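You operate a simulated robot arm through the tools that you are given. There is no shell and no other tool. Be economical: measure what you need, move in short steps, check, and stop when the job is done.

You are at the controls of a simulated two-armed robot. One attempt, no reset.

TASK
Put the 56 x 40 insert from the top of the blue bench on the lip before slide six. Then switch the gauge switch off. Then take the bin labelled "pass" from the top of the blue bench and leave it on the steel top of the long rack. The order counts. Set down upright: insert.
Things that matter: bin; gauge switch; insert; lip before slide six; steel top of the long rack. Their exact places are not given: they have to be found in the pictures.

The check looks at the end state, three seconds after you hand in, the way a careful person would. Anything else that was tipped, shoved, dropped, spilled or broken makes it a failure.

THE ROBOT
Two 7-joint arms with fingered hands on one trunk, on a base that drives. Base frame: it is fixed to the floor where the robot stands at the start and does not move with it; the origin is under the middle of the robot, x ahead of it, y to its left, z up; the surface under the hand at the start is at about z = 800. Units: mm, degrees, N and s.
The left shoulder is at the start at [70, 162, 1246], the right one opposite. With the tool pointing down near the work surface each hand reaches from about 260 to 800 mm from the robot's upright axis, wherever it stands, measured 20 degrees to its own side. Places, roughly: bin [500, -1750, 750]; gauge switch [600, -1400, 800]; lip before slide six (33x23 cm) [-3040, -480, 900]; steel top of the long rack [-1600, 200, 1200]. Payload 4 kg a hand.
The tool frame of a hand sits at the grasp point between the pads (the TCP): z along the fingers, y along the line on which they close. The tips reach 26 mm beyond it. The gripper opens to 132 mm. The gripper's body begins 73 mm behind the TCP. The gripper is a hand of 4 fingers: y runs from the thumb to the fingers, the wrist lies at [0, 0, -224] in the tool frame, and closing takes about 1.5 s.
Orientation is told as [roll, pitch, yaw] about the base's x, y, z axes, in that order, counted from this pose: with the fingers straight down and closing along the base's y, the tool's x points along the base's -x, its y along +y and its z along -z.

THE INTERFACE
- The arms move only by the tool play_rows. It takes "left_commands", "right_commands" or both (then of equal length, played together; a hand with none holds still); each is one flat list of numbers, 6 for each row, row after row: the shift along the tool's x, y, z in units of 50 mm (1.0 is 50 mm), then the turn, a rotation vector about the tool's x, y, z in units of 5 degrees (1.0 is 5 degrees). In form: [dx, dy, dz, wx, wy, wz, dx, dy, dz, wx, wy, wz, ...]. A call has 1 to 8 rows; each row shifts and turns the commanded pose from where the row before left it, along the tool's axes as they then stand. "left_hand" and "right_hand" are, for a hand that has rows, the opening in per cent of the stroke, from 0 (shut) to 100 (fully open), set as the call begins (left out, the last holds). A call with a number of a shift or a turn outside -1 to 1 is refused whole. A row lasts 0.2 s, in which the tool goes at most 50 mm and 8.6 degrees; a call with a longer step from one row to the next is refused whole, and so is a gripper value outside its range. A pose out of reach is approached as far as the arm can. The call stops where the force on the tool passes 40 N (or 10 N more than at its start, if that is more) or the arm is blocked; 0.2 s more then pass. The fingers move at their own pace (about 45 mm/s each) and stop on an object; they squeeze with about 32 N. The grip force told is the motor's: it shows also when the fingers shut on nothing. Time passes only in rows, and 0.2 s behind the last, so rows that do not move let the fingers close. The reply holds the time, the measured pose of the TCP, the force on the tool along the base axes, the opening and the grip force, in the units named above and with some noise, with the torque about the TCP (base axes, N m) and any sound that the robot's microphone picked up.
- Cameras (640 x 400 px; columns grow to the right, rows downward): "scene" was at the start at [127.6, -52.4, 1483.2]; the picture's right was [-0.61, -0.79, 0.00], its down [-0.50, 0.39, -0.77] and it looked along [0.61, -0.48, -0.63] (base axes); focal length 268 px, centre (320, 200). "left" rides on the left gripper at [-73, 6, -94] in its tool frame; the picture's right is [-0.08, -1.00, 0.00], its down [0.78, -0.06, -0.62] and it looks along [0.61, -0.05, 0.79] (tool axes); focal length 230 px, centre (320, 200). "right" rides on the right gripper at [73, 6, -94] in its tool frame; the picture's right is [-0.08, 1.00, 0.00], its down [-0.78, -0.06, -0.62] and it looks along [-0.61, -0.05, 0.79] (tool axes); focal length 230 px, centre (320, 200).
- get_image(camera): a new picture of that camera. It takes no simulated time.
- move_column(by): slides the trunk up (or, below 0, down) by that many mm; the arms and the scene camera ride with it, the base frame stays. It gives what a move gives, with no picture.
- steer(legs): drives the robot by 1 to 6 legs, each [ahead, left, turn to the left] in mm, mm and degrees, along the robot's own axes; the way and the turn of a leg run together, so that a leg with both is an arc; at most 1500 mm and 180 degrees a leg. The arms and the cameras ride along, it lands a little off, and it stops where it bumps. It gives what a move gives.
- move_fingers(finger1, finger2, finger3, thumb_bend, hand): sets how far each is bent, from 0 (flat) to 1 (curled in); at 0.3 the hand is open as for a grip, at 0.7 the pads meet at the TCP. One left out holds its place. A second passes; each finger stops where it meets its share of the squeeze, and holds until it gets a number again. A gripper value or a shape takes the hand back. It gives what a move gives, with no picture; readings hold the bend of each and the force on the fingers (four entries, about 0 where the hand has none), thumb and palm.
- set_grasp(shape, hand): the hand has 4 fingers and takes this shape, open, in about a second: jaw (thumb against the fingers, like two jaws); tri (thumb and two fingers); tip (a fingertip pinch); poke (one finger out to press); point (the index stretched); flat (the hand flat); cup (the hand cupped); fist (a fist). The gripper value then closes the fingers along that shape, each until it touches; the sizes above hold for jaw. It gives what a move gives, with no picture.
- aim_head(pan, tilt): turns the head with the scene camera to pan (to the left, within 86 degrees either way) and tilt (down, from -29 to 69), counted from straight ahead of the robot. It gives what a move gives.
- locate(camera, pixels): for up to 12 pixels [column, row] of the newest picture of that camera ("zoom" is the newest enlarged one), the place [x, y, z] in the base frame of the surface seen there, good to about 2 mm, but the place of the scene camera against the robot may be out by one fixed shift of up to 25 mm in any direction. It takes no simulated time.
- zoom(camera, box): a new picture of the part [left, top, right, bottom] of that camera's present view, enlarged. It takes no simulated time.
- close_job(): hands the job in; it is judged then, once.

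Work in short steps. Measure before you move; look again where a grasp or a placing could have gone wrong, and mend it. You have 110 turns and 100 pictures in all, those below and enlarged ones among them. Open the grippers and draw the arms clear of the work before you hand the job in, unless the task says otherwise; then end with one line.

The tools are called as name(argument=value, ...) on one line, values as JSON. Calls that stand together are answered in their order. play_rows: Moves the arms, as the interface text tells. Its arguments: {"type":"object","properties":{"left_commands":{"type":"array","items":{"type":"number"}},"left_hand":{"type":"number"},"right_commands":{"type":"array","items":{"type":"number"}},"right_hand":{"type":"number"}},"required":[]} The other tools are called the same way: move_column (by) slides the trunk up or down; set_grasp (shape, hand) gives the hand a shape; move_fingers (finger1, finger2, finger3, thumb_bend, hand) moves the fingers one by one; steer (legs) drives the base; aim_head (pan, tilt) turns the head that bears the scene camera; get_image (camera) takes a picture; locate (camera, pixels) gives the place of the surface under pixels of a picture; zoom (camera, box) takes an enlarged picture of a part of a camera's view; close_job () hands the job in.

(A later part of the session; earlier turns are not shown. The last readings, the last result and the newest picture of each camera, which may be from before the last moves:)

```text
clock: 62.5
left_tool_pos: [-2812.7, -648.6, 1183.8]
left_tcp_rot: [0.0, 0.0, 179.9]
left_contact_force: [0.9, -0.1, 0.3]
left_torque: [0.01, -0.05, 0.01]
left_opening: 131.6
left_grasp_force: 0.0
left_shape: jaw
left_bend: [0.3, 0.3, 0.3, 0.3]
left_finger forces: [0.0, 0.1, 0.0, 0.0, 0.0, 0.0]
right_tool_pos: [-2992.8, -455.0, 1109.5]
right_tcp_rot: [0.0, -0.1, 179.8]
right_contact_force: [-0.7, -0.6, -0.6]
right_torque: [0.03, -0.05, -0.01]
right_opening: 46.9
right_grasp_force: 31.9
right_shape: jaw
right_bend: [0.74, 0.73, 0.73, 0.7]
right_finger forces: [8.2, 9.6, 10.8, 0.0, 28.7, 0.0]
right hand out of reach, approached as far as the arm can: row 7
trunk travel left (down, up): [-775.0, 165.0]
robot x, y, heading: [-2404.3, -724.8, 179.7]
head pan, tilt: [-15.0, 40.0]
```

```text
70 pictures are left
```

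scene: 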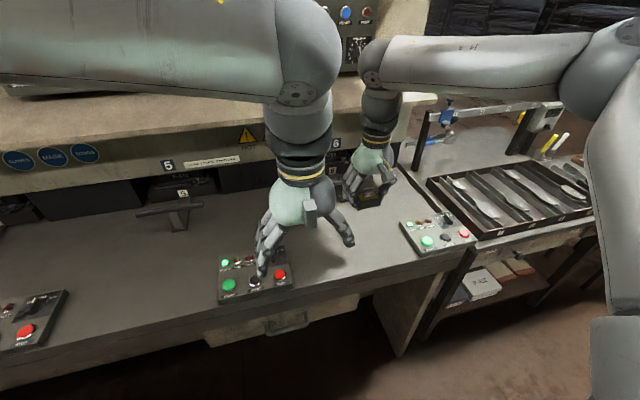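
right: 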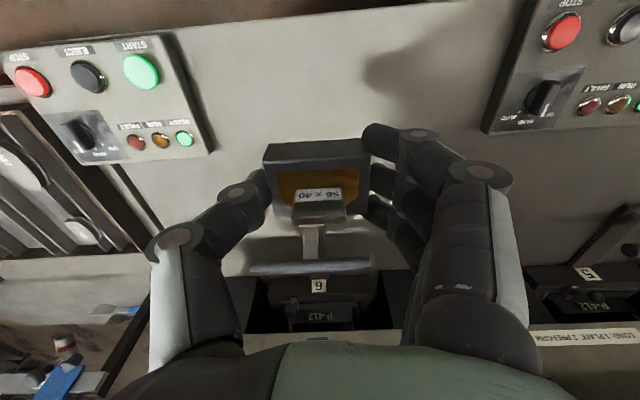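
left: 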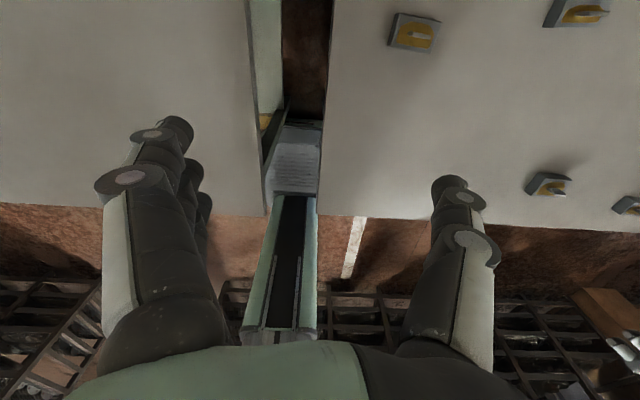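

The arm's reach ended at (-2993,-455), over the lip's front half. I drive forward 45 mm and check lip height with the right camera.

locate(camera="right", pixels=[[250, 110], [420, 90], [205, 150], [490, 130], [310, 245], [300, 30], [240, 240]])

steer(legs=[[45, 0, 0]])

get_image(camera="right")

```text
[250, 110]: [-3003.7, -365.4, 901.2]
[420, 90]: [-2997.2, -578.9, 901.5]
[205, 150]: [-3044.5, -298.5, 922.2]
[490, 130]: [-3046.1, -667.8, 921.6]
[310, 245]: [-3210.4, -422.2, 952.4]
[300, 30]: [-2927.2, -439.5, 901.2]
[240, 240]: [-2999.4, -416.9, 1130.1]
```

```text
clock: 63.4
left_tool_pos: [-2849.8, -649.9, 1186.2]
left_tcp_rot: [0.0, -0.5, 180.0]
left_contact_force: [0.8, -0.5, 1.1]
left_torque: [0.01, 0.08, -0.01]
left_opening: 131.8
left_grasp_force: 0.0
left_shape: jaw
left_bend: [0.3, 0.3, 0.3, 0.3]
left_finger forces: [0.0, 0.1, 0.1, 0.0, 0.0, 0.0]
right_tool_pos: [-3030.0, -457.2, 1115.0]
right_tcp_rot: [0.0, -0.4, 179.9]
right_contact_force: [1.3, 0.0, -1.8]
right_torque: [-0.01, 0.03, 0.0]
right_opening: 46.9
right_grasp_force: 32.0
right_shape: jaw
right_bend: [0.74, 0.73, 0.73, 0.7]
right_finger forces: [8.2, 9.6, 10.8, 0.0, 28.9, 0.0]
trunk travel left (down, up): [-775.0, 165.0]
robot x, y, heading: [-2442.6, -724.8, 179.8]
head pan, tilt: [-15.0, 40.0]
```

```text
69 pictures are left
```

right: 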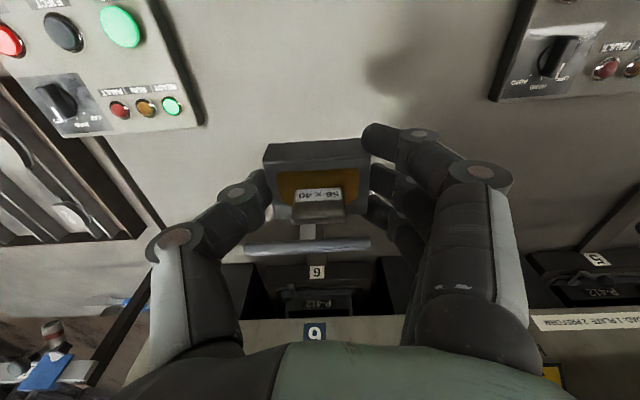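

TCP is at (-3030,-457,1115), lip surface z≈901 true. I lower most of the way.

play_rows(right_commands=[0, 0.3, 0.7, 0, 0, 0, 0, 0, 0.8, 0, 0, 0, 0, 0, 0.8, 0, 0, 0])

```text
clock: 64.2
left_tool_pos: [-2857.9, -649.3, 1183.5]
left_tcp_rot: [0.0, 0.0, 179.9]
left_contact_force: [0.2, 0.5, -0.4]
left_torque: [0.01, -0.03, 0.01]
left_opening: 131.7
left_grasp_force: 0.0
left_shape: jaw
left_bend: [0.3, 0.3, 0.3, 0.3]
left_finger forces: [0.0, 0.0, 0.0, 0.0, 0.0, 0.1]
right_tool_pos: [-3028.7, -464.1, 998.2]
right_tcp_rot: [0.1, -0.1, 180.0]
right_contact_force: [-0.3, -0.1, -2.7]
right_torque: [-0.03, 0.02, -0.01]
right_opening: 47.2
right_grasp_force: 31.7
right_shape: jaw
right_bend: [0.74, 0.73, 0.73, 0.7]
right_finger forces: [8.2, 9.6, 10.9, 0.1, 28.8, 0.0]
right hand out of reach, approached as far as the arm can: row 3
trunk travel left (down, up): [-775.0, 165.0]
robot x, y, heading: [-2444.2, -722.8, 179.9]
head pan, tilt: [-15.0, 40.0]
```

Arm is near its limit, so I lower with the trunk instead: 55 mm first.

move_column(by=-56)

get_image(camera="right")

```text
clock: 65.2
left_tool_pos: [-2856.3, -649.8, 1128.3]
left_tcp_rot: [0.0, -0.2, 180.0]
left_contact_force: [-0.1, -0.6, 0.1]
left_torque: [-0.03, 0.0, 0.03]
left_opening: 132.0
left_grasp_force: 0.1
left_shape: jaw
left_bend: [0.3, 0.3, 0.3, 0.3]
left_finger forces: [0.1, 0.0, 0.0, 0.0, 0.1, 0.0]
right_tool_pos: [-3027.4, -465.5, 944.6]
right_tcp_rot: [0.0, -0.1, 179.9]
right_contact_force: [0.9, -0.5, -0.9]
right_torque: [0.03, 0.02, -0.01]
right_opening: 46.5
right_grasp_force: 32.0
right_shape: jaw
right_bend: [0.74, 0.73, 0.73, 0.7]
right_finger forces: [8.3, 9.5, 11.0, 0.1, 28.8, 0.0]
trunk travel left (down, up): [-719.0, 221.0]
robot x, y, heading: [-2441.8, -722.6, 179.9]
head pan, tilt: [-15.0, 40.0]
```

```text
68 pictures are left
```

right: 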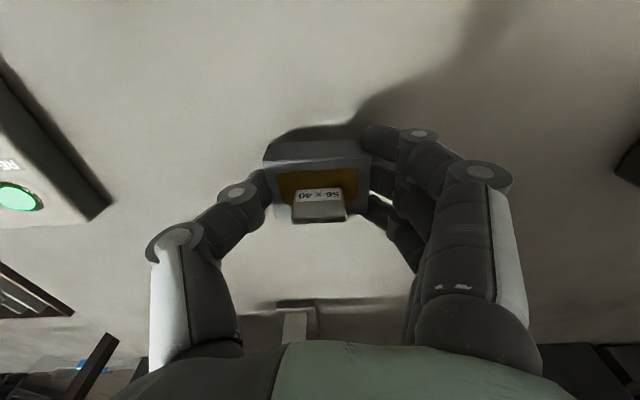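

Insert bottom is ~12 mm above the lip. Lower 11 mm and read the force.

move_column(by=-11)

```text
clock: 65.8
left_tool_pos: [-2856.2, -648.8, 1116.6]
left_tcp_rot: [0.0, 0.0, 180.0]
left_contact_force: [0.5, -0.1, -0.4]
left_torque: [0.04, -0.02, 0.0]
left_opening: 131.8
left_grasp_force: 0.1
left_shape: jaw
left_bend: [0.3, 0.3, 0.3, 0.3]
left_finger forces: [0.1, 0.0, 0.1, 0.0, 0.0, 0.1]
right_tool_pos: [-3026.9, -464.4, 933.5]
right_tcp_rot: [0.1, 0.0, 179.8]
right_contact_force: [0.3, 0.1, -1.7]
right_torque: [0.0, -0.01, 0.01]
right_opening: 46.8
right_grasp_force: 32.1
right_shape: jaw
right_bend: [0.74, 0.74, 0.73, 0.7]
right_finger forces: [8.5, 9.9, 11.0, 0.1, 29.2, 0.0]
trunk travel left (down, up): [-708.0, 232.0]
robot x, y, heading: [-2440.3, -722.2, 180.1]
head pan, tilt: [-15.0, 40.0]
```

No contact yet; I go down 2 mm more.

move_column(by=-2)

zoom(camera="right", box=[220, 90, 420, 240])

```text
clock: 66.3
left_tool_pos: [-2855.6, -648.7, 1114.8]
left_tcp_rot: [0.0, 0.0, 179.9]
left_contact_force: [-0.8, -0.7, 0.3]
left_torque: [-0.01, 0.01, 0.0]
left_opening: 132.0
left_grasp_force: 0.0
left_shape: jaw
left_bend: [0.3, 0.3, 0.3, 0.3]
left_finger forces: [0.0, 0.0, 0.1, 0.0, 0.0, 0.0]
right_tool_pos: [-3027.8, -465.8, 931.3]
right_tcp_rot: [0.1, -0.2, 179.9]
right_contact_force: [1.0, 1.5, 5.6]
right_torque: [-0.03, -0.02, 0.0]
right_opening: 47.3
right_grasp_force: 31.7
right_shape: jaw
right_bend: [0.74, 0.74, 0.74, 0.7]
right_finger forces: [8.9, 10.0, 11.0, 0.0, 30.2, 0.1]
trunk travel left (down, up): [-706.0, 234.0]
robot x, y, heading: [-2443.3, -721.3, 180.1]
head pan, tilt: [-15.0, 40.0]
```

```text
2.67 times, centred on (320, 165) of right
```

zoom: 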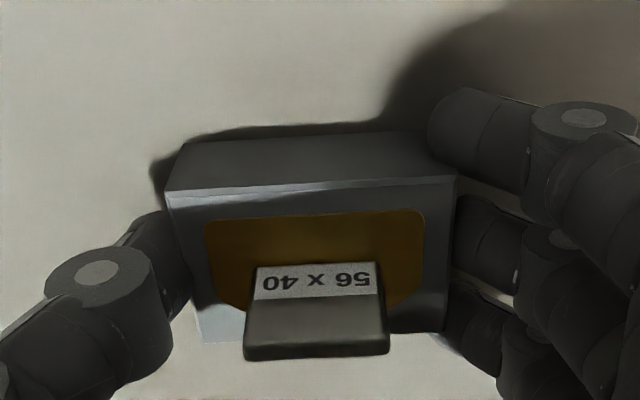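

Contact felt (+7 N), insert sits flat. I open the hand.

play_rows(right_commands=[0, 0, 0, 0, 0, 0, 0, 0, 0, 0, 0, 0, 0, 0, 0, 0, 0, 0, 0, 0, 0, 0, 0, 0, 0, 0, 0, 0, 0, 0, 0, 0, 0, 0, 0, 0, 0, 0, 0, 0, 0, 0], right_hand=100)

get_image(camera="right")

```text
clock: 67.9
left_tool_pos: [-2856.4, -648.7, 1114.8]
left_tcp_rot: [0.1, 0.0, 179.8]
left_contact_force: [-0.1, 0.8, -0.4]
left_torque: [-0.02, -0.06, -0.02]
left_opening: 131.9
left_grasp_force: 0.0
left_shape: jaw
left_bend: [0.3, 0.3, 0.3, 0.3]
left_finger forces: [0.0, 0.1, 0.0, 0.1, 0.1, 0.0]
right_tool_pos: [-3027.5, -465.4, 930.7]
right_tcp_rot: [0.1, -0.1, 179.9]
right_contact_force: [0.4, -0.1, -0.2]
right_torque: [0.0, 0.02, 0.02]
right_opening: 131.9
right_grasp_force: 0.1
right_shape: jaw
right_bend: [0.3, 0.3, 0.3, 0.3]
right_finger forces: [0.0, 0.0, 0.0, 0.0, 0.0, 0.0]
trunk travel left (down, up): [-706.0, 234.0]
robot x, y, heading: [-2445.4, -721.7, 179.9]
head pan, tilt: [-15.0, 40.0]
```

```text
66 pictures are left
```

right: 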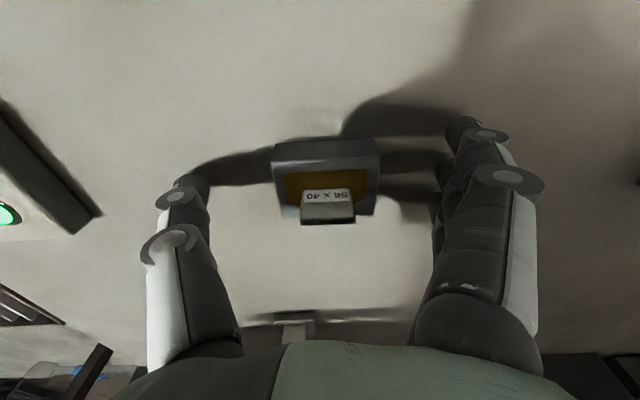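

Released and standing upright. I raise the trunk straight up, then check from above.

move_column(by=225)

get_image(camera="right")

```text
clock: 70.3
left_tool_pos: [-2857.6, -649.8, 1339.2]
left_tcp_rot: [0.0, -0.1, 179.8]
left_contact_force: [-0.2, 0.6, -0.7]
left_torque: [0.0, -0.03, -0.01]
left_opening: 131.8
left_grasp_force: 0.1
left_shape: jaw
left_bend: [0.3, 0.3, 0.3, 0.3]
left_finger forces: [0.0, 0.0, 0.0, 0.0, 0.0, 0.1]
right_tool_pos: [-3027.0, -464.0, 1155.5]
right_tcp_rot: [0.1, -0.2, 179.9]
right_contact_force: [0.6, 0.6, 0.1]
right_torque: [0.06, -0.02, 0.01]
right_opening: 132.2
right_grasp_force: 0.1
right_shape: jaw
right_bend: [0.3, 0.3, 0.3, 0.3]
right_finger forces: [0.0, 0.1, 0.0, 0.0, 0.0, 0.0]
trunk travel left (down, up): [-931.0, 9.0]
robot x, y, heading: [-2441.6, -723.2, 179.9]
head pan, tilt: [-15.0, 40.0]
```

```text
65 pictures are left
```

right: 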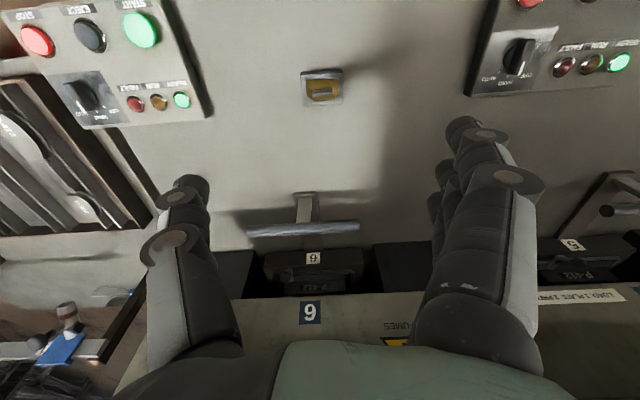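

Insert stands on the lip. I draw the right hand back and up, then drive back out of the gap.

play_rows(right_commands=[0.7, 0, -0.5, 0, 0, 0, 0.7, 0, -0.5, 0, 0, 0, 0.7, 0, -0.5, 0, 0, 0, 0.7, 0, -0.5, 0, 0, 0, 0.7, 0, -0.5, 0, 0, 0])

get_image(camera="scene")

steer(legs=[[-180, 0, 0], [0, -1000, 0], [0, -885, 0]])

```text
clock: 71.5
left_tool_pos: [-2852.8, -648.4, 1341.7]
left_tcp_rot: [0.0, -0.2, 179.9]
left_contact_force: [-0.3, 0.0, -0.2]
left_torque: [-0.01, 0.05, 0.0]
left_opening: 131.9
left_grasp_force: 0.0
left_shape: jaw
left_bend: [0.3, 0.3, 0.3, 0.3]
left_finger forces: [0.1, 0.0, 0.0, 0.0, 0.0, 0.0]
right_tool_pos: [-2847.6, -465.2, 1283.0]
right_tcp_rot: [0.2, -0.2, 179.8]
right_contact_force: [0.5, -0.1, 0.0]
right_torque: [0.01, 0.03, -0.02]
right_opening: 132.3
right_grasp_force: 0.0
right_shape: jaw
right_bend: [0.3, 0.3, 0.3, 0.3]
right_finger forces: [0.0, 0.0, 0.1, 0.0, 0.1, 0.1]
trunk travel left (down, up): [-931.0, 9.0]
robot x, y, heading: [-2442.5, -722.5, 179.9]
head pan, tilt: [-15.0, 40.0]
```

```text
64 pictures are left
```

scene: 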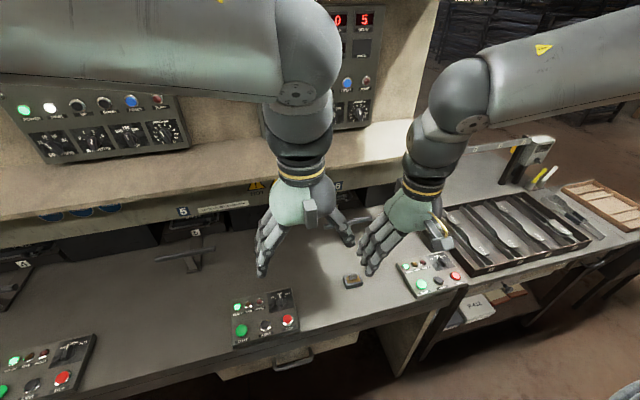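

```text
clock: 82.1
left_tool_pos: [-2658.4, 1243.1, 1340.2]
left_tcp_rot: [-0.2, 0.0, 179.3]
left_contact_force: [0.6, -0.8, -0.4]
left_torque: [-0.01, 0.04, 0.05]
left_opening: 131.6
left_grasp_force: 0.0
left_shape: jaw
left_bend: [0.3, 0.3, 0.3, 0.3]
left_finger forces: [0.0, 0.0, 0.0, 0.0, 0.0, 0.0]
right_tool_pos: [-2652.3, 1427.4, 1281.3]
right_tcp_rot: [0.0, -0.1, 179.3]
right_contact_force: [-0.3, 0.0, -0.2]
right_torque: [0.01, 0.0, 0.04]
right_opening: 131.8
right_grasp_force: 0.1
right_shape: jaw
right_bend: [0.3, 0.3, 0.3, 0.3]
right_finger forces: [0.0, 0.0, 0.1, 0.1, 0.0, 0.0]
trunk travel left (down, up): [-931.0, 9.0]
robot x, y, heading: [-2246.9, 1167.4, 179.5]
head pan, tilt: [-15.0, 40.0]
```

Now I back through the gap, turn round to face the bench, and slide right along the aisle.

steer(legs=[[-1400, 0, 0], [-400, 0, 0], [0, 0, -179.5], [0, -1400, 0], [0, -1000, 0]])

aim_head(pan=-10, tilt=35)

get_image(camera="scene")

```text
clock: 110.0
left_tool_pos: [-130.6, -1357.5, 1340.1]
left_tcp_rot: [-0.1, 0.0, -2.6]
left_contact_force: [0.4, -0.5, -0.2]
left_torque: [0.01, -0.01, -0.02]
left_opening: 131.8
left_grasp_force: 0.0
left_shape: jaw
left_bend: [0.3, 0.3, 0.3, 0.3]
left_finger forces: [0.1, 0.0, 0.0, 0.1, 0.1, 0.1]
right_tool_pos: [-144.1, -1540.5, 1281.4]
right_tcp_rot: [0.0, -0.1, -2.5]
right_contact_force: [0.4, 0.2, 0.3]
right_torque: [0.0, 0.0, -0.03]
right_opening: 131.9
right_grasp_force: 0.0
right_shape: jaw
right_bend: [0.3, 0.3, 0.3, 0.3]
right_finger forces: [0.1, 0.0, 0.0, 0.0, 0.0, 0.0]
trunk travel left (down, up): [-931.0, 9.0]
robot x, y, heading: [-540.0, -1267.4, -2.6]
head pan, tilt: [-15.0, 40.0]
```

```text
clock: 110.6
left_tool_pos: [-130.8, -1358.7, 1340.8]
left_tcp_rot: [0.1, -0.2, -2.5]
left_contact_force: [0.3, -0.2, -0.2]
left_torque: [0.02, -0.01, 0.0]
left_opening: 131.8
left_grasp_force: 0.0
left_shape: jaw
left_bend: [0.3, 0.3, 0.3, 0.3]
left_finger forces: [0.0, 0.0, 0.0, 0.1, 0.0, 0.0]
right_tool_pos: [-143.3, -1541.7, 1281.5]
right_tcp_rot: [0.1, -0.1, -2.7]
right_contact_force: [0.5, 0.2, -0.2]
right_torque: [-0.03, 0.0, -0.01]
right_opening: 132.1
right_grasp_force: 0.1
right_shape: jaw
right_bend: [0.3, 0.3, 0.3, 0.3]
right_finger forces: [0.0, 0.0, 0.0, 0.1, 0.0, 0.0]
trunk travel left (down, up): [-931.0, 9.0]
robot x, y, heading: [-539.2, -1265.2, -2.4]
head pan, tilt: [-10.0, 35.0]
```

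```text
63 pictures are left
```

scene: 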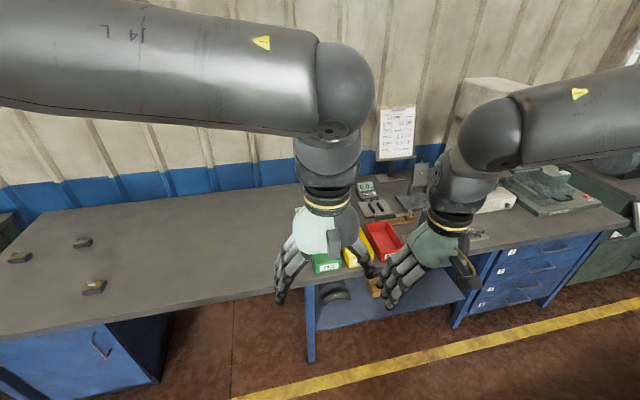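

The coloured bins are at (330,262), (355,250), (385,240). I zoom on their labels and the gauge area.

zoom(camera="scene", box=[300, 220, 420, 295])

zoom(camera="scene", box=[340, 100, 540, 250])

```text
5.33 times, centred on (360, 258) of scene
```

zoom: 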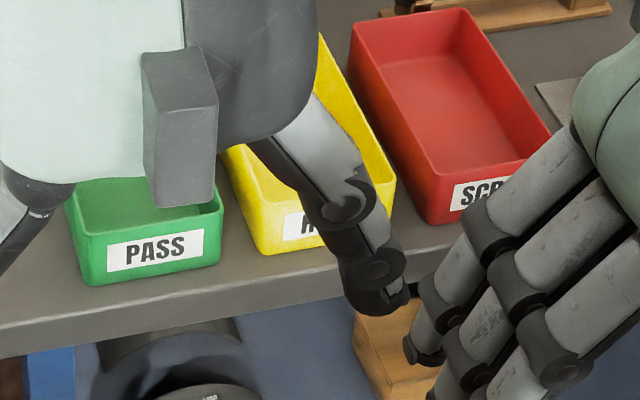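

```text
2.67 times, centred on (440, 175) of scene
```

zoom: 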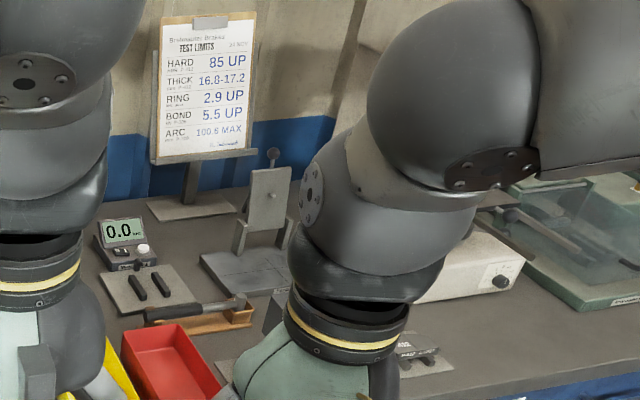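

The green bin reads PASS. I move the left hand aside to the left and drive forward to the bench.

play_rows(left_commands=[0, 0.9, 0, 0, 0, 0, 0, 0.9, 0, 0, 0, 0, 0, 0.9, 0, 0, 0, 0, 0, 0.9, 0, 0, 0, 0, 0, 0.9, 0, 0, 0, 0, 0, 0.9, 0, 0, 0, 0, 0, 0.9, 0, 0, 0, 0])

steer(legs=[[0, 0, 2.5], [500, 60, 0]])

aim_head(pan=-15, tilt=45)

get_image(camera="scene")

get_image(camera="right")

```text
clock: 112.2
left_tool_pos: [-115.4, -1042.4, 1341.8]
left_tcp_rot: [-0.1, -0.1, -2.7]
left_contact_force: [-0.2, -0.5, 0.3]
left_torque: [-0.07, -0.01, 0.02]
left_opening: 132.3
left_grasp_force: 0.1
left_shape: jaw
left_bend: [0.3, 0.3, 0.3, 0.3]
left_finger forces: [0.0, 0.0, 0.0, 0.1, 0.0, 0.0]
right_tool_pos: [-144.8, -1539.8, 1281.1]
right_tcp_rot: [0.0, -0.2, -2.5]
right_contact_force: [0.2, -0.6, -0.7]
right_torque: [-0.03, -0.01, 0.0]
right_opening: 131.8
right_grasp_force: 0.1
right_shape: jaw
right_bend: [0.3, 0.3, 0.3, 0.3]
right_finger forces: [0.0, 0.0, 0.1, 0.0, 0.0, 0.0]
trunk travel left (down, up): [-931.0, 9.0]
robot x, y, heading: [-539.3, -1265.3, -2.7]
head pan, tilt: [-10.0, 35.0]
```

```text
clock: 115.6
left_tool_pos: [372.7, -964.6, 1340.9]
left_tcp_rot: [0.1, -0.1, -0.1]
left_contact_force: [0.2, 0.0, 0.9]
left_torque: [-0.01, 0.0, 0.02]
left_opening: 132.0
left_grasp_force: 0.0
left_shape: jaw
left_bend: [0.3, 0.3, 0.3, 0.3]
left_finger forces: [0.0, 0.1, 0.0, 0.0, 0.0, 0.1]
right_tool_pos: [369.2, -1463.5, 1281.5]
right_tcp_rot: [0.0, -0.2, 0.1]
right_contact_force: [-0.1, -0.3, 0.2]
right_torque: [0.01, 0.0, 0.02]
right_opening: 131.9
right_grasp_force: 0.0
right_shape: jaw
right_bend: [0.3, 0.3, 0.3, 0.3]
right_finger forces: [0.1, 0.0, 0.0, 0.0, 0.0, 0.0]
trunk travel left (down, up): [-931.0, 9.0]
robot x, y, heading: [-38.6, -1206.1, 0.0]
head pan, tilt: [-10.0, 35.0]
```

```text
clock: 116.3
left_tool_pos: [375.2, -966.0, 1340.5]
left_tcp_rot: [-0.1, -0.1, 0.1]
left_contact_force: [-0.2, 0.0, -0.4]
left_torque: [-0.04, 0.0, 0.0]
left_opening: 131.9
left_grasp_force: 0.1
left_shape: jaw
left_bend: [0.3, 0.3, 0.3, 0.3]
left_finger forces: [0.0, 0.0, 0.0, 0.1, 0.1, 0.1]
right_tool_pos: [371.8, -1463.3, 1280.4]
right_tcp_rot: [0.1, -0.1, 0.0]
right_contact_force: [-0.3, -0.7, 0.7]
right_torque: [0.01, 0.03, -0.03]
right_opening: 132.0
right_grasp_force: 0.0
right_shape: jaw
right_bend: [0.3, 0.3, 0.3, 0.3]
right_finger forces: [0.1, 0.0, 0.0, 0.0, 0.0, 0.0]
trunk travel left (down, up): [-931.0, 9.0]
robot x, y, heading: [-38.8, -1209.6, 0.2]
head pan, tilt: [-15.0, 45.0]
```

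```text
60 pictures are left
```

scene: 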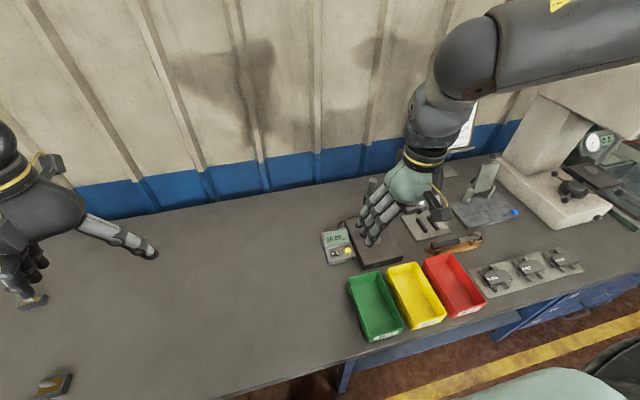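

```text
59 pictures are left
```

right: 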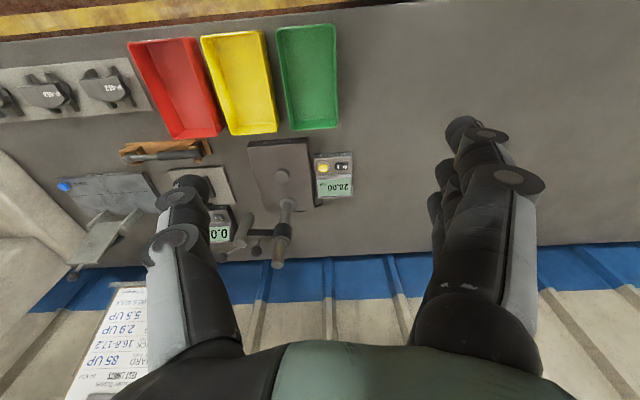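

The gauge box with "28.00", a yellow button and a black rocker is at (334,175) in the right view. I zoom on it in both cameras.

zoom(camera="scene", box=[312, 220, 376, 270])

zoom(camera="right", box=[302, 145, 366, 205])

```text
8.00 times, centred on (344, 245) of scene
```

zoom: 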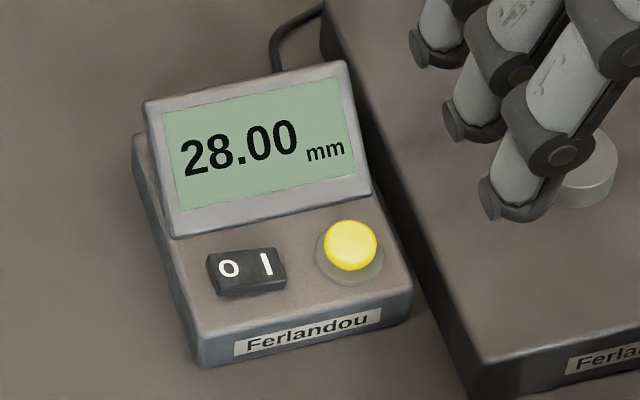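

```text
6.67 times, centred on (334, 175) of right
```

zoom: 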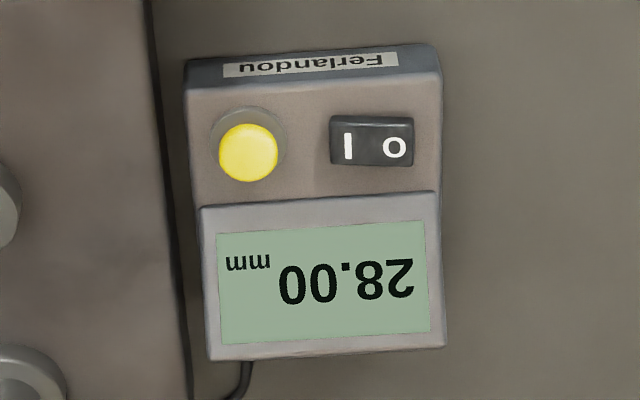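

The rocker is O (left, +y) / I (right). I locate the O side, I side, button, and the second gauge for comparison.

locate(camera="zoom", pixels=[[394, 147], [348, 147], [372, 125], [372, 162], [250, 152], [412, 147], [300, 180], [420, 180], [330, 205], [320, 280]])

locate(camera="right", pixels=[[219, 215], [219, 233], [285, 205], [278, 255], [280, 175], [307, 175], [333, 182]])

zoom(camera="right", box=[196, 195, 250, 245])

```text
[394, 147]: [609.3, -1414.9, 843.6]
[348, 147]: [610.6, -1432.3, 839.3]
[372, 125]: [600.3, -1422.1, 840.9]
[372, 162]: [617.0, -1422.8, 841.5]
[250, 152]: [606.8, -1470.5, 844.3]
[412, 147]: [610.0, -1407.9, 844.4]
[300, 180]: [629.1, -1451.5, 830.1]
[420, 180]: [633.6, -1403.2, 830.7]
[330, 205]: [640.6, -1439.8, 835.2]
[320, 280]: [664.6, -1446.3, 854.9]
```

```text
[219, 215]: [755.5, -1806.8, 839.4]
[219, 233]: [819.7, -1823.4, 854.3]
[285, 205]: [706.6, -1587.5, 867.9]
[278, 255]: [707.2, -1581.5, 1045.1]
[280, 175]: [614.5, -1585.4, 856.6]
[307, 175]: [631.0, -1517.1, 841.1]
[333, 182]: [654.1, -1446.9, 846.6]
```

```text
8.00 times, centred on (223, 220) of right
```

zoom: 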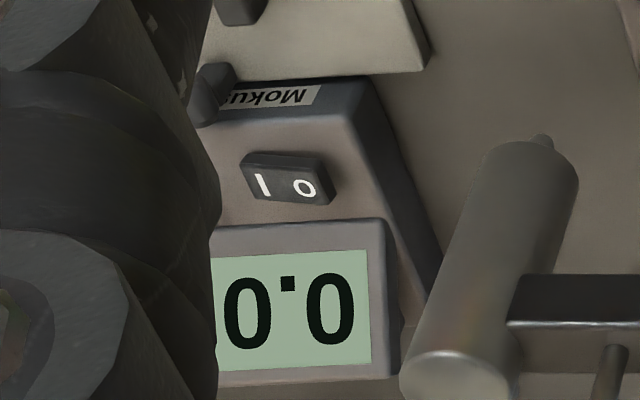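

The 28.00 gauge at (610,-1423) is the target; its O end (y≈-1412) is raised, so it is on. I shape the right hand to poke and look where the fingertip is.

set_grasp(hand="right", shape="poke")

steer(legs=[[40, 0, 0]])

get_image(camera="right")

get_image(camera="scene")

```text
clock: 117.2
left_tool_pos: [376.8, -965.6, 1340.1]
left_tcp_rot: [0.0, 0.0, 0.1]
left_contact_force: [-1.0, -0.5, -0.4]
left_torque: [-0.02, -0.02, 0.0]
left_opening: 131.9
left_grasp_force: 0.0
left_shape: jaw
left_bend: [0.3, 0.3, 0.3, 0.3]
left_finger forces: [0.0, 0.1, 0.0, 0.0, 0.1, 0.0]
right_tool_pos: [371.2, -1463.5, 1281.8]
right_tcp_rot: [0.1, -0.1, 0.1]
right_contact_force: [-0.3, -0.5, 0.0]
right_torque: [-0.02, 0.01, -0.02]
right_opening: 0.0
right_grasp_force: 0.0
right_shape: poke
right_bend: [1.0, 1.0, 1.0, 0.46]
right_finger forces: [0.1, 0.1, 0.0, 0.0, 0.0, 0.0]
trunk travel left (down, up): [-931.0, 9.0]
robot x, y, heading: [-38.5, -1206.6, 0.3]
head pan, tilt: [-15.0, 45.0]
```

```text
clock: 118.1
left_tool_pos: [406.6, -965.4, 1344.2]
left_tcp_rot: [0.0, -0.7, -0.1]
left_contact_force: [-1.1, 1.0, -0.4]
left_torque: [0.01, -0.09, -0.02]
left_opening: 131.8
left_grasp_force: 0.1
left_shape: jaw
left_bend: [0.3, 0.3, 0.3, 0.3]
left_finger forces: [0.0, 0.0, 0.0, 0.0, 0.0, 0.0]
right_tool_pos: [401.2, -1464.3, 1284.7]
right_tcp_rot: [0.1, -0.5, 0.1]
right_contact_force: [-0.9, 0.3, 0.6]
right_torque: [0.01, -0.08, 0.01]
right_opening: 0.2
right_grasp_force: 0.1
right_shape: poke
right_bend: [1.0, 1.0, 1.0, 0.46]
right_finger forces: [0.1, 0.0, 0.0, 0.1, 0.0, 0.0]
trunk travel left (down, up): [-931.0, 9.0]
robot x, y, heading: [3.4, -1207.9, 0.0]
head pan, tilt: [-15.0, 45.0]
```

```text
55 pictures are left
```

right: 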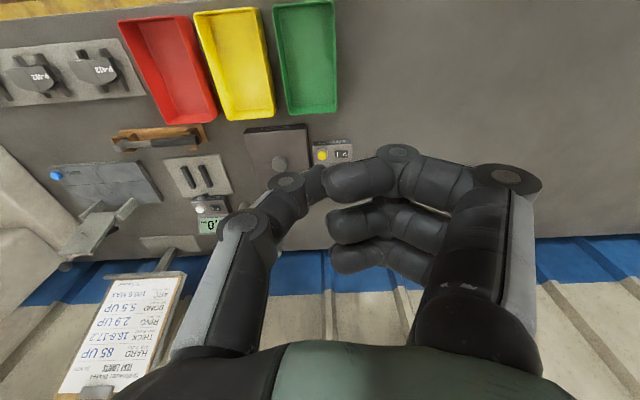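

```text
54 pictures are left
```

scene: 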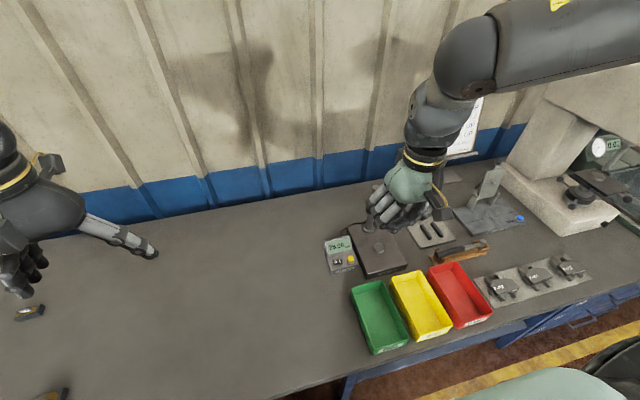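

In this shape the thumb is the protruding digit. I try "point" to see whether the index gives a cleaner poker.

locate(camera="right", pixels=[[318, 182], [310, 170], [335, 185], [335, 225], [340, 262], [398, 155]])

set_grasp(hand="right", shape="point")

get_image(camera="right")

```text
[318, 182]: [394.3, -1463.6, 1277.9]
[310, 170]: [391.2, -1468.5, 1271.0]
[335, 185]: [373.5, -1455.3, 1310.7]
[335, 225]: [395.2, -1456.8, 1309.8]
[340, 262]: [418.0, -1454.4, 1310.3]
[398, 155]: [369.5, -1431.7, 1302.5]
```

```text
clock: 119.0
left_tool_pos: [416.5, -965.8, 1340.9]
left_tcp_rot: [-0.1, 0.0, 0.0]
left_contact_force: [0.6, -0.6, 0.5]
left_torque: [0.0, -0.01, 0.02]
left_opening: 132.0
left_grasp_force: 0.0
left_shape: jaw
left_bend: [0.3, 0.3, 0.3, 0.3]
left_finger forces: [0.0, 0.0, 0.0, 0.0, 0.0, 0.0]
right_tool_pos: [412.7, -1463.8, 1280.5]
right_tcp_rot: [0.1, 0.0, 0.2]
right_contact_force: [0.3, 0.1, 0.3]
right_torque: [-0.02, 0.02, 0.0]
right_opening: 126.2
right_grasp_force: 0.1
right_shape: point
right_bend: [0.28, 1.0, 1.0, 0.54]
right_finger forces: [0.0, 0.0, 0.1, 0.0, 0.1, 0.0]
trunk travel left (down, up): [-931.0, 9.0]
robot x, y, heading: [2.3, -1208.1, 0.2]
head pan, tilt: [-15.0, 45.0]
```

```text
53 pictures are left
```

right: 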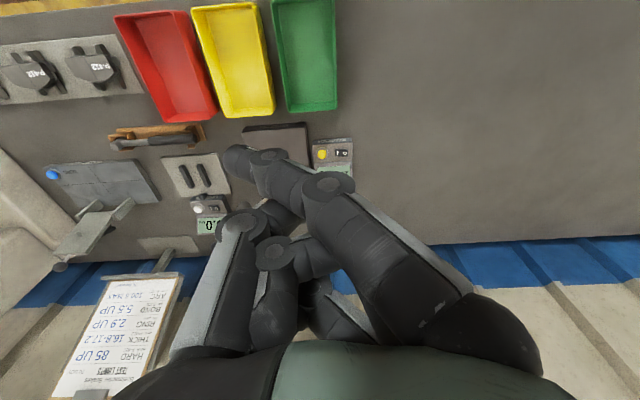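

I locate the index tip (230,157) in the point shape.

locate(camera="right", pixels=[[228, 152], [235, 165], [242, 150], [250, 165], [270, 155], [262, 182], [245, 225], [225, 160]])

zoom(camera="right", box=[200, 120, 360, 220])

```text
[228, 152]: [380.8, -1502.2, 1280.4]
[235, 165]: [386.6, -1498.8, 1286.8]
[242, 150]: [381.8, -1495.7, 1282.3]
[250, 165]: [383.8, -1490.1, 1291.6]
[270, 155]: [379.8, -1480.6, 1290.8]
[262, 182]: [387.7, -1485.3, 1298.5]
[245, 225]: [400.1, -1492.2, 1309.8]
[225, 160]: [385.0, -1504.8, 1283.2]
```

```text
4.00 times, centred on (280, 170) of right
```

zoom: 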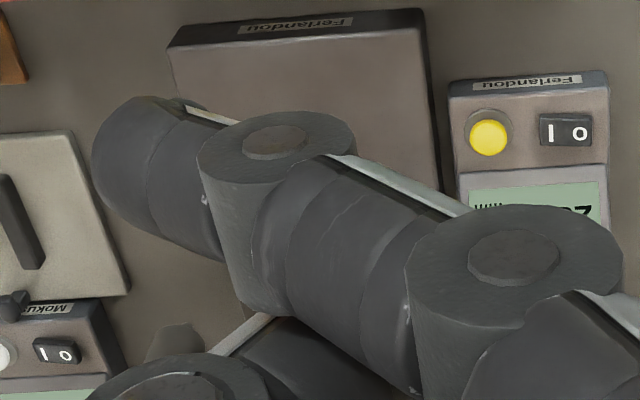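

The index leans too much. I go back to poke and measure the thumb tip's slope precisely.

set_grasp(hand="right", shape="poke")

zoom(camera="right", box=[200, 130, 360, 230])

locate(camera="zoom", pixels=[[492, 150], [480, 190], [460, 170], [430, 170], [420, 230], [350, 220], [300, 240], [250, 320], [500, 200], [160, 400]])

```text
clock: 119.9
left_tool_pos: [415.6, -965.5, 1341.3]
left_tcp_rot: [0.0, -0.2, 0.0]
left_contact_force: [-0.7, -0.8, -0.2]
left_torque: [-0.01, -0.01, 0.01]
left_opening: 131.8
left_grasp_force: 0.0
left_shape: jaw
left_bend: [0.3, 0.3, 0.3, 0.3]
left_finger forces: [0.0, 0.0, 0.0, 0.0, 0.0, 0.0]
right_tool_pos: [412.5, -1463.6, 1281.5]
right_tcp_rot: [0.2, -0.1, 0.2]
right_contact_force: [0.8, -0.1, -0.2]
right_torque: [0.0, -0.01, 0.0]
right_opening: 0.0
right_grasp_force: 0.0
right_shape: poke
right_bend: [1.0, 1.0, 1.0, 0.46]
right_finger forces: [0.0, 0.0, 0.0, 0.0, 0.0, 0.1]
trunk travel left (down, up): [-931.0, 9.0]
robot x, y, heading: [0.9, -1208.8, 0.2]
head pan, tilt: [-15.0, 45.0]
```

```text
4.00 times, centred on (280, 180) of right
```

zoom: 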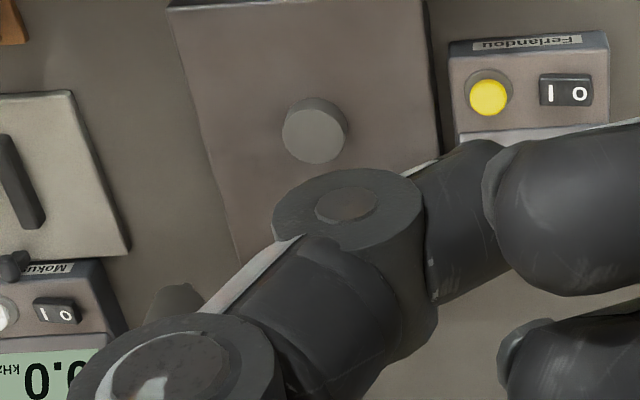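

```text
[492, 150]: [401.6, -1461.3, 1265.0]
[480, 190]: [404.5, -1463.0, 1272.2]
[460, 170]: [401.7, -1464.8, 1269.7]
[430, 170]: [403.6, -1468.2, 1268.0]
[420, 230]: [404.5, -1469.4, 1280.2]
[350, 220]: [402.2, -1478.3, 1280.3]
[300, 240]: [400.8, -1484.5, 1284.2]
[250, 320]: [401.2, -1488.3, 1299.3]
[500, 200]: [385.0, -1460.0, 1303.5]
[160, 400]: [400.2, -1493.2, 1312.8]
```

The thumb straightened would be a cleaner, visible poker well below the curled fingers. I set the thumb bend to 0.3 and look.

move_fingers(hand="right", thumb_bend=0.3, finger1=1, finger2=1, finger3=1)

zoom(camera="right", box=[120, 130, 360, 280])

locate(camera="right", pixels=[[187, 175], [187, 185], [178, 190], [200, 190], [180, 200], [195, 205], [190, 225], [180, 250], [335, 225], [175, 290]])

```text
clock: 120.9
left_tool_pos: [414.9, -963.6, 1339.7]
left_tcp_rot: [-0.1, -0.1, 0.0]
left_contact_force: [-0.4, -1.0, -0.3]
left_torque: [0.01, -0.01, 0.0]
left_opening: 131.7
left_grasp_force: 0.0
left_shape: jaw
left_bend: [0.3, 0.3, 0.3, 0.3]
left_finger forces: [0.1, 0.0, 0.0, 0.1, 0.0, 0.0]
right_tool_pos: [411.0, -1463.7, 1281.2]
right_tcp_rot: [0.0, -0.1, 0.1]
right_contact_force: [0.5, 0.4, 0.5]
right_torque: [0.03, 0.02, -0.01]
right_opening: 60.4
right_grasp_force: 0.1
right_shape: fingers
right_bend: [1.0, 1.0, 1.0, 0.3]
right_finger forces: [0.1, 0.0, 0.0, 0.1, 0.1, 0.1]
trunk travel left (down, up): [-931.0, 9.0]
robot x, y, heading: [0.7, -1206.2, 0.1]
head pan, tilt: [-15.0, 45.0]
```

```text
2.67 times, centred on (240, 205) of right
```

zoom: 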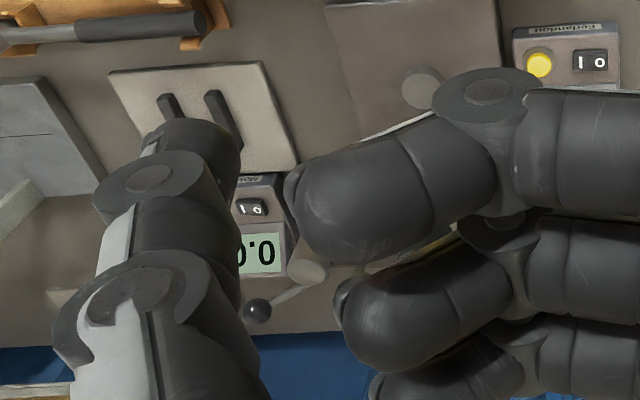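

```text
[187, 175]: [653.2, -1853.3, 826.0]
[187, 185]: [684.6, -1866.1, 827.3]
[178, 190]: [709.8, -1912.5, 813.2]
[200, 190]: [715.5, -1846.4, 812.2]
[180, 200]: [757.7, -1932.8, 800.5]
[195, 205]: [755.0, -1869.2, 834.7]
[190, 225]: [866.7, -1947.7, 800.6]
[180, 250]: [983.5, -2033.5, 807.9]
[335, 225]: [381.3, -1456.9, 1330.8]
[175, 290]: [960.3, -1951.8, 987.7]
```

I locate the thumb in the newest zoom (tip about (195,140)).

locate(camera="zoom", pixels=[[185, 122], [160, 132], [200, 135], [235, 150], [225, 170], [190, 140], [205, 190], [180, 230], [310, 200], [360, 320]])

```text
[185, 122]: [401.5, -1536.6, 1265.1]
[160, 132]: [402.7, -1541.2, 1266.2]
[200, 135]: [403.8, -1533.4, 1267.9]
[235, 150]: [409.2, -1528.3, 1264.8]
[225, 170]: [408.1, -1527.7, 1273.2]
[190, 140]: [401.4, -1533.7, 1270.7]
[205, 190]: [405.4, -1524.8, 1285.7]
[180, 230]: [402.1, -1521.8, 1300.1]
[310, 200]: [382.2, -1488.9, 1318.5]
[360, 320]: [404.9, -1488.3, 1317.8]
```

The thumb tip sits at TCP + (0,-70,-26), nearly vertical. I lower the trunk 200 and move so that the thumb is above the O end (target TCP x 609, y -1340).

move_column(by=-200)

play_rows(right_commands=[-0.66, 0.41, 0, 0, 0, 0, -0.66, 0.41, 0, 0, 0, 0, -0.66, 0.41, 0, 0, 0, 0, -0.66, 0.41, 0, 0, 0, 0, -0.66, 0.41, 0, 0, 0, 0, -0.66, 0.41, 0, 0, 0, 0, 0, 0, 0.8, 0, 0, 0, 0, 0, 0.8, 0, 0, 0])

get_image(camera="right")

get_image(camera="scene")

```text
clock: 123.1
left_tool_pos: [416.1, -964.8, 1141.3]
left_tcp_rot: [0.0, -0.1, -0.1]
left_contact_force: [0.2, -0.6, 0.3]
left_torque: [0.02, -0.01, -0.03]
left_opening: 132.0
left_grasp_force: 0.1
left_shape: jaw
left_bend: [0.3, 0.3, 0.3, 0.3]
left_finger forces: [0.0, 0.0, 0.0, 0.0, 0.0, 0.0]
right_tool_pos: [410.7, -1462.9, 1081.3]
right_tcp_rot: [0.1, -0.1, 0.2]
right_contact_force: [-0.8, 0.0, -0.8]
right_torque: [0.01, -0.05, 0.04]
right_opening: 60.4
right_grasp_force: 0.1
right_shape: fingers
right_bend: [1.0, 1.0, 1.0, 0.3]
right_finger forces: [0.1, 0.0, 0.0, 0.0, 0.0, 0.1]
trunk travel left (down, up): [-731.0, 209.0]
robot x, y, heading: [2.0, -1205.1, 0.3]
head pan, tilt: [-15.0, 45.0]
```

```text
clock: 124.9
left_tool_pos: [415.0, -966.7, 1140.7]
left_tcp_rot: [0.1, -0.1, 0.0]
left_contact_force: [-0.5, 0.1, 0.4]
left_torque: [0.02, -0.03, 0.01]
left_opening: 131.9
left_grasp_force: 0.0
left_shape: jaw
left_bend: [0.3, 0.3, 0.3, 0.3]
left_finger forces: [0.0, 0.0, 0.0, 0.0, 0.0, 0.0]
right_tool_pos: [542.4, -1398.9, 991.3]
right_tcp_rot: [0.3, -0.3, 0.1]
right_contact_force: [0.7, 0.1, -0.6]
right_torque: [0.0, 0.01, 0.01]
right_opening: 60.5
right_grasp_force: 0.1
right_shape: fingers
right_bend: [1.0, 1.0, 1.0, 0.3]
right_finger forces: [0.0, 0.0, 0.1, 0.0, 0.0, 0.1]
right hand out of reach, approached as far as the arm can: row 4, 5, 6, 8
trunk travel left (down, up): [-731.0, 209.0]
robot x, y, heading: [2.0, -1204.8, 0.4]
head pan, tilt: [-15.0, 45.0]
```

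```text
49 pictures are left
```

right: 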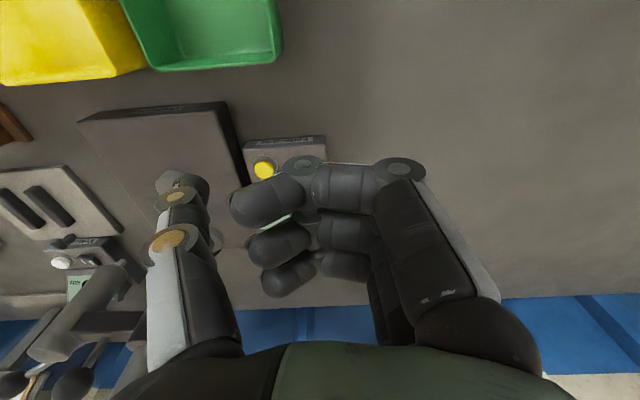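

```text
48 pictures are left
```

scene: 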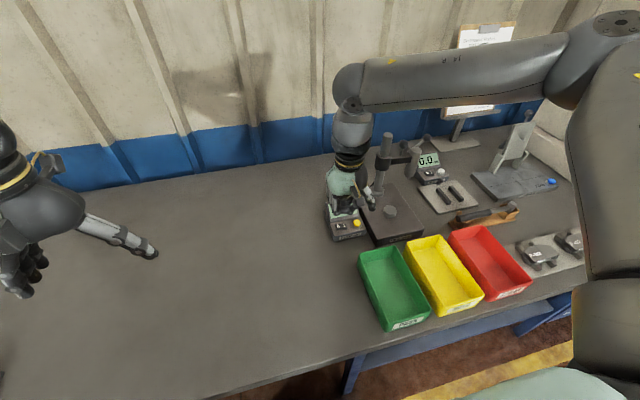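

The arm's reach ends when far to its own side in this posture. I draw the hand in and left, then shift the base right so the switch lies more straight ahead.

play_rows(right_commands=[0.3, 0.8, -0.3, 0, 0, 0, 0.3, 0.8, -0.3, 0, 0, 0, 0.3, 0.8, -0.3, 0, 0, 0, 0.3, 0.8, -0.3, 0, 0, 0, 0, 0.8, 0, 0, 0, 0])

steer(legs=[[0, -150, 0], [35, 0, 0]])

get_image(camera="right")

```text
clock: 126.1
left_tool_pos: [416.2, -965.0, 1141.1]
left_tcp_rot: [0.0, -0.1, 0.0]
left_contact_force: [-0.2, -1.1, 0.1]
left_torque: [0.03, -0.02, 0.01]
left_opening: 132.1
left_grasp_force: 0.1
left_shape: jaw
left_bend: [0.3, 0.3, 0.3, 0.3]
left_finger forces: [0.0, 0.1, 0.0, 0.0, 0.0, 0.0]
right_tool_pos: [436.0, -1332.0, 1067.2]
right_tcp_rot: [0.4, -0.1, 0.1]
right_contact_force: [0.1, 0.4, 0.1]
right_torque: [-0.02, -0.02, -0.03]
right_opening: 60.8
right_grasp_force: 0.3
right_shape: fingers
right_bend: [1.0, 1.0, 1.0, 0.3]
right_finger forces: [0.0, 0.1, 0.0, 0.1, 0.0, 0.1]
right hand out of reach, approached as far as the arm can: row 1, 2, 3, 4, 5
trunk travel left (down, up): [-731.0, 209.0]
robot x, y, heading: [-0.5, -1206.8, 0.3]
head pan, tilt: [-15.0, 45.0]
```

```text
clock: 127.9
left_tool_pos: [444.6, -1113.1, 1143.3]
left_tcp_rot: [-0.1, -0.5, 0.0]
left_contact_force: [-0.1, 0.0, 0.2]
left_torque: [0.01, -0.08, -0.03]
left_opening: 131.8
left_grasp_force: 0.1
left_shape: jaw
left_bend: [0.3, 0.3, 0.3, 0.3]
left_finger forces: [0.0, 0.0, 0.1, 0.1, 0.1, 0.0]
right_tool_pos: [462.4, -1479.2, 1068.2]
right_tcp_rot: [0.2, -0.5, 0.1]
right_contact_force: [-1.2, -0.1, 0.0]
right_torque: [-0.02, -0.06, -0.01]
right_opening: 60.5
right_grasp_force: 0.0
right_shape: fingers
right_bend: [1.0, 1.0, 1.0, 0.3]
right_finger forces: [0.0, 0.0, 0.0, 0.1, 0.0, 0.0]
trunk travel left (down, up): [-731.0, 209.0]
robot x, y, heading: [32.8, -1353.3, 0.2]
head pan, tilt: [-15.0, 45.0]
```

```text
47 pictures are left
```

right: 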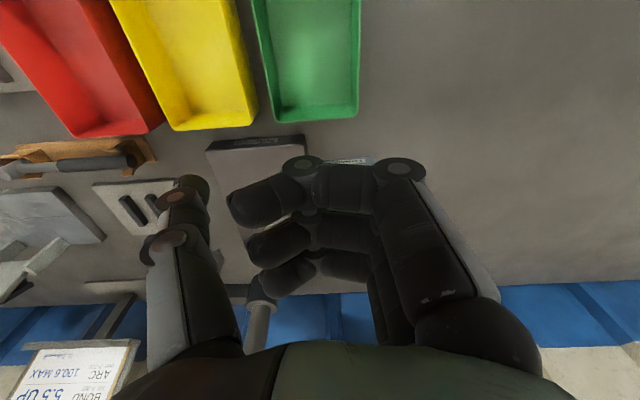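

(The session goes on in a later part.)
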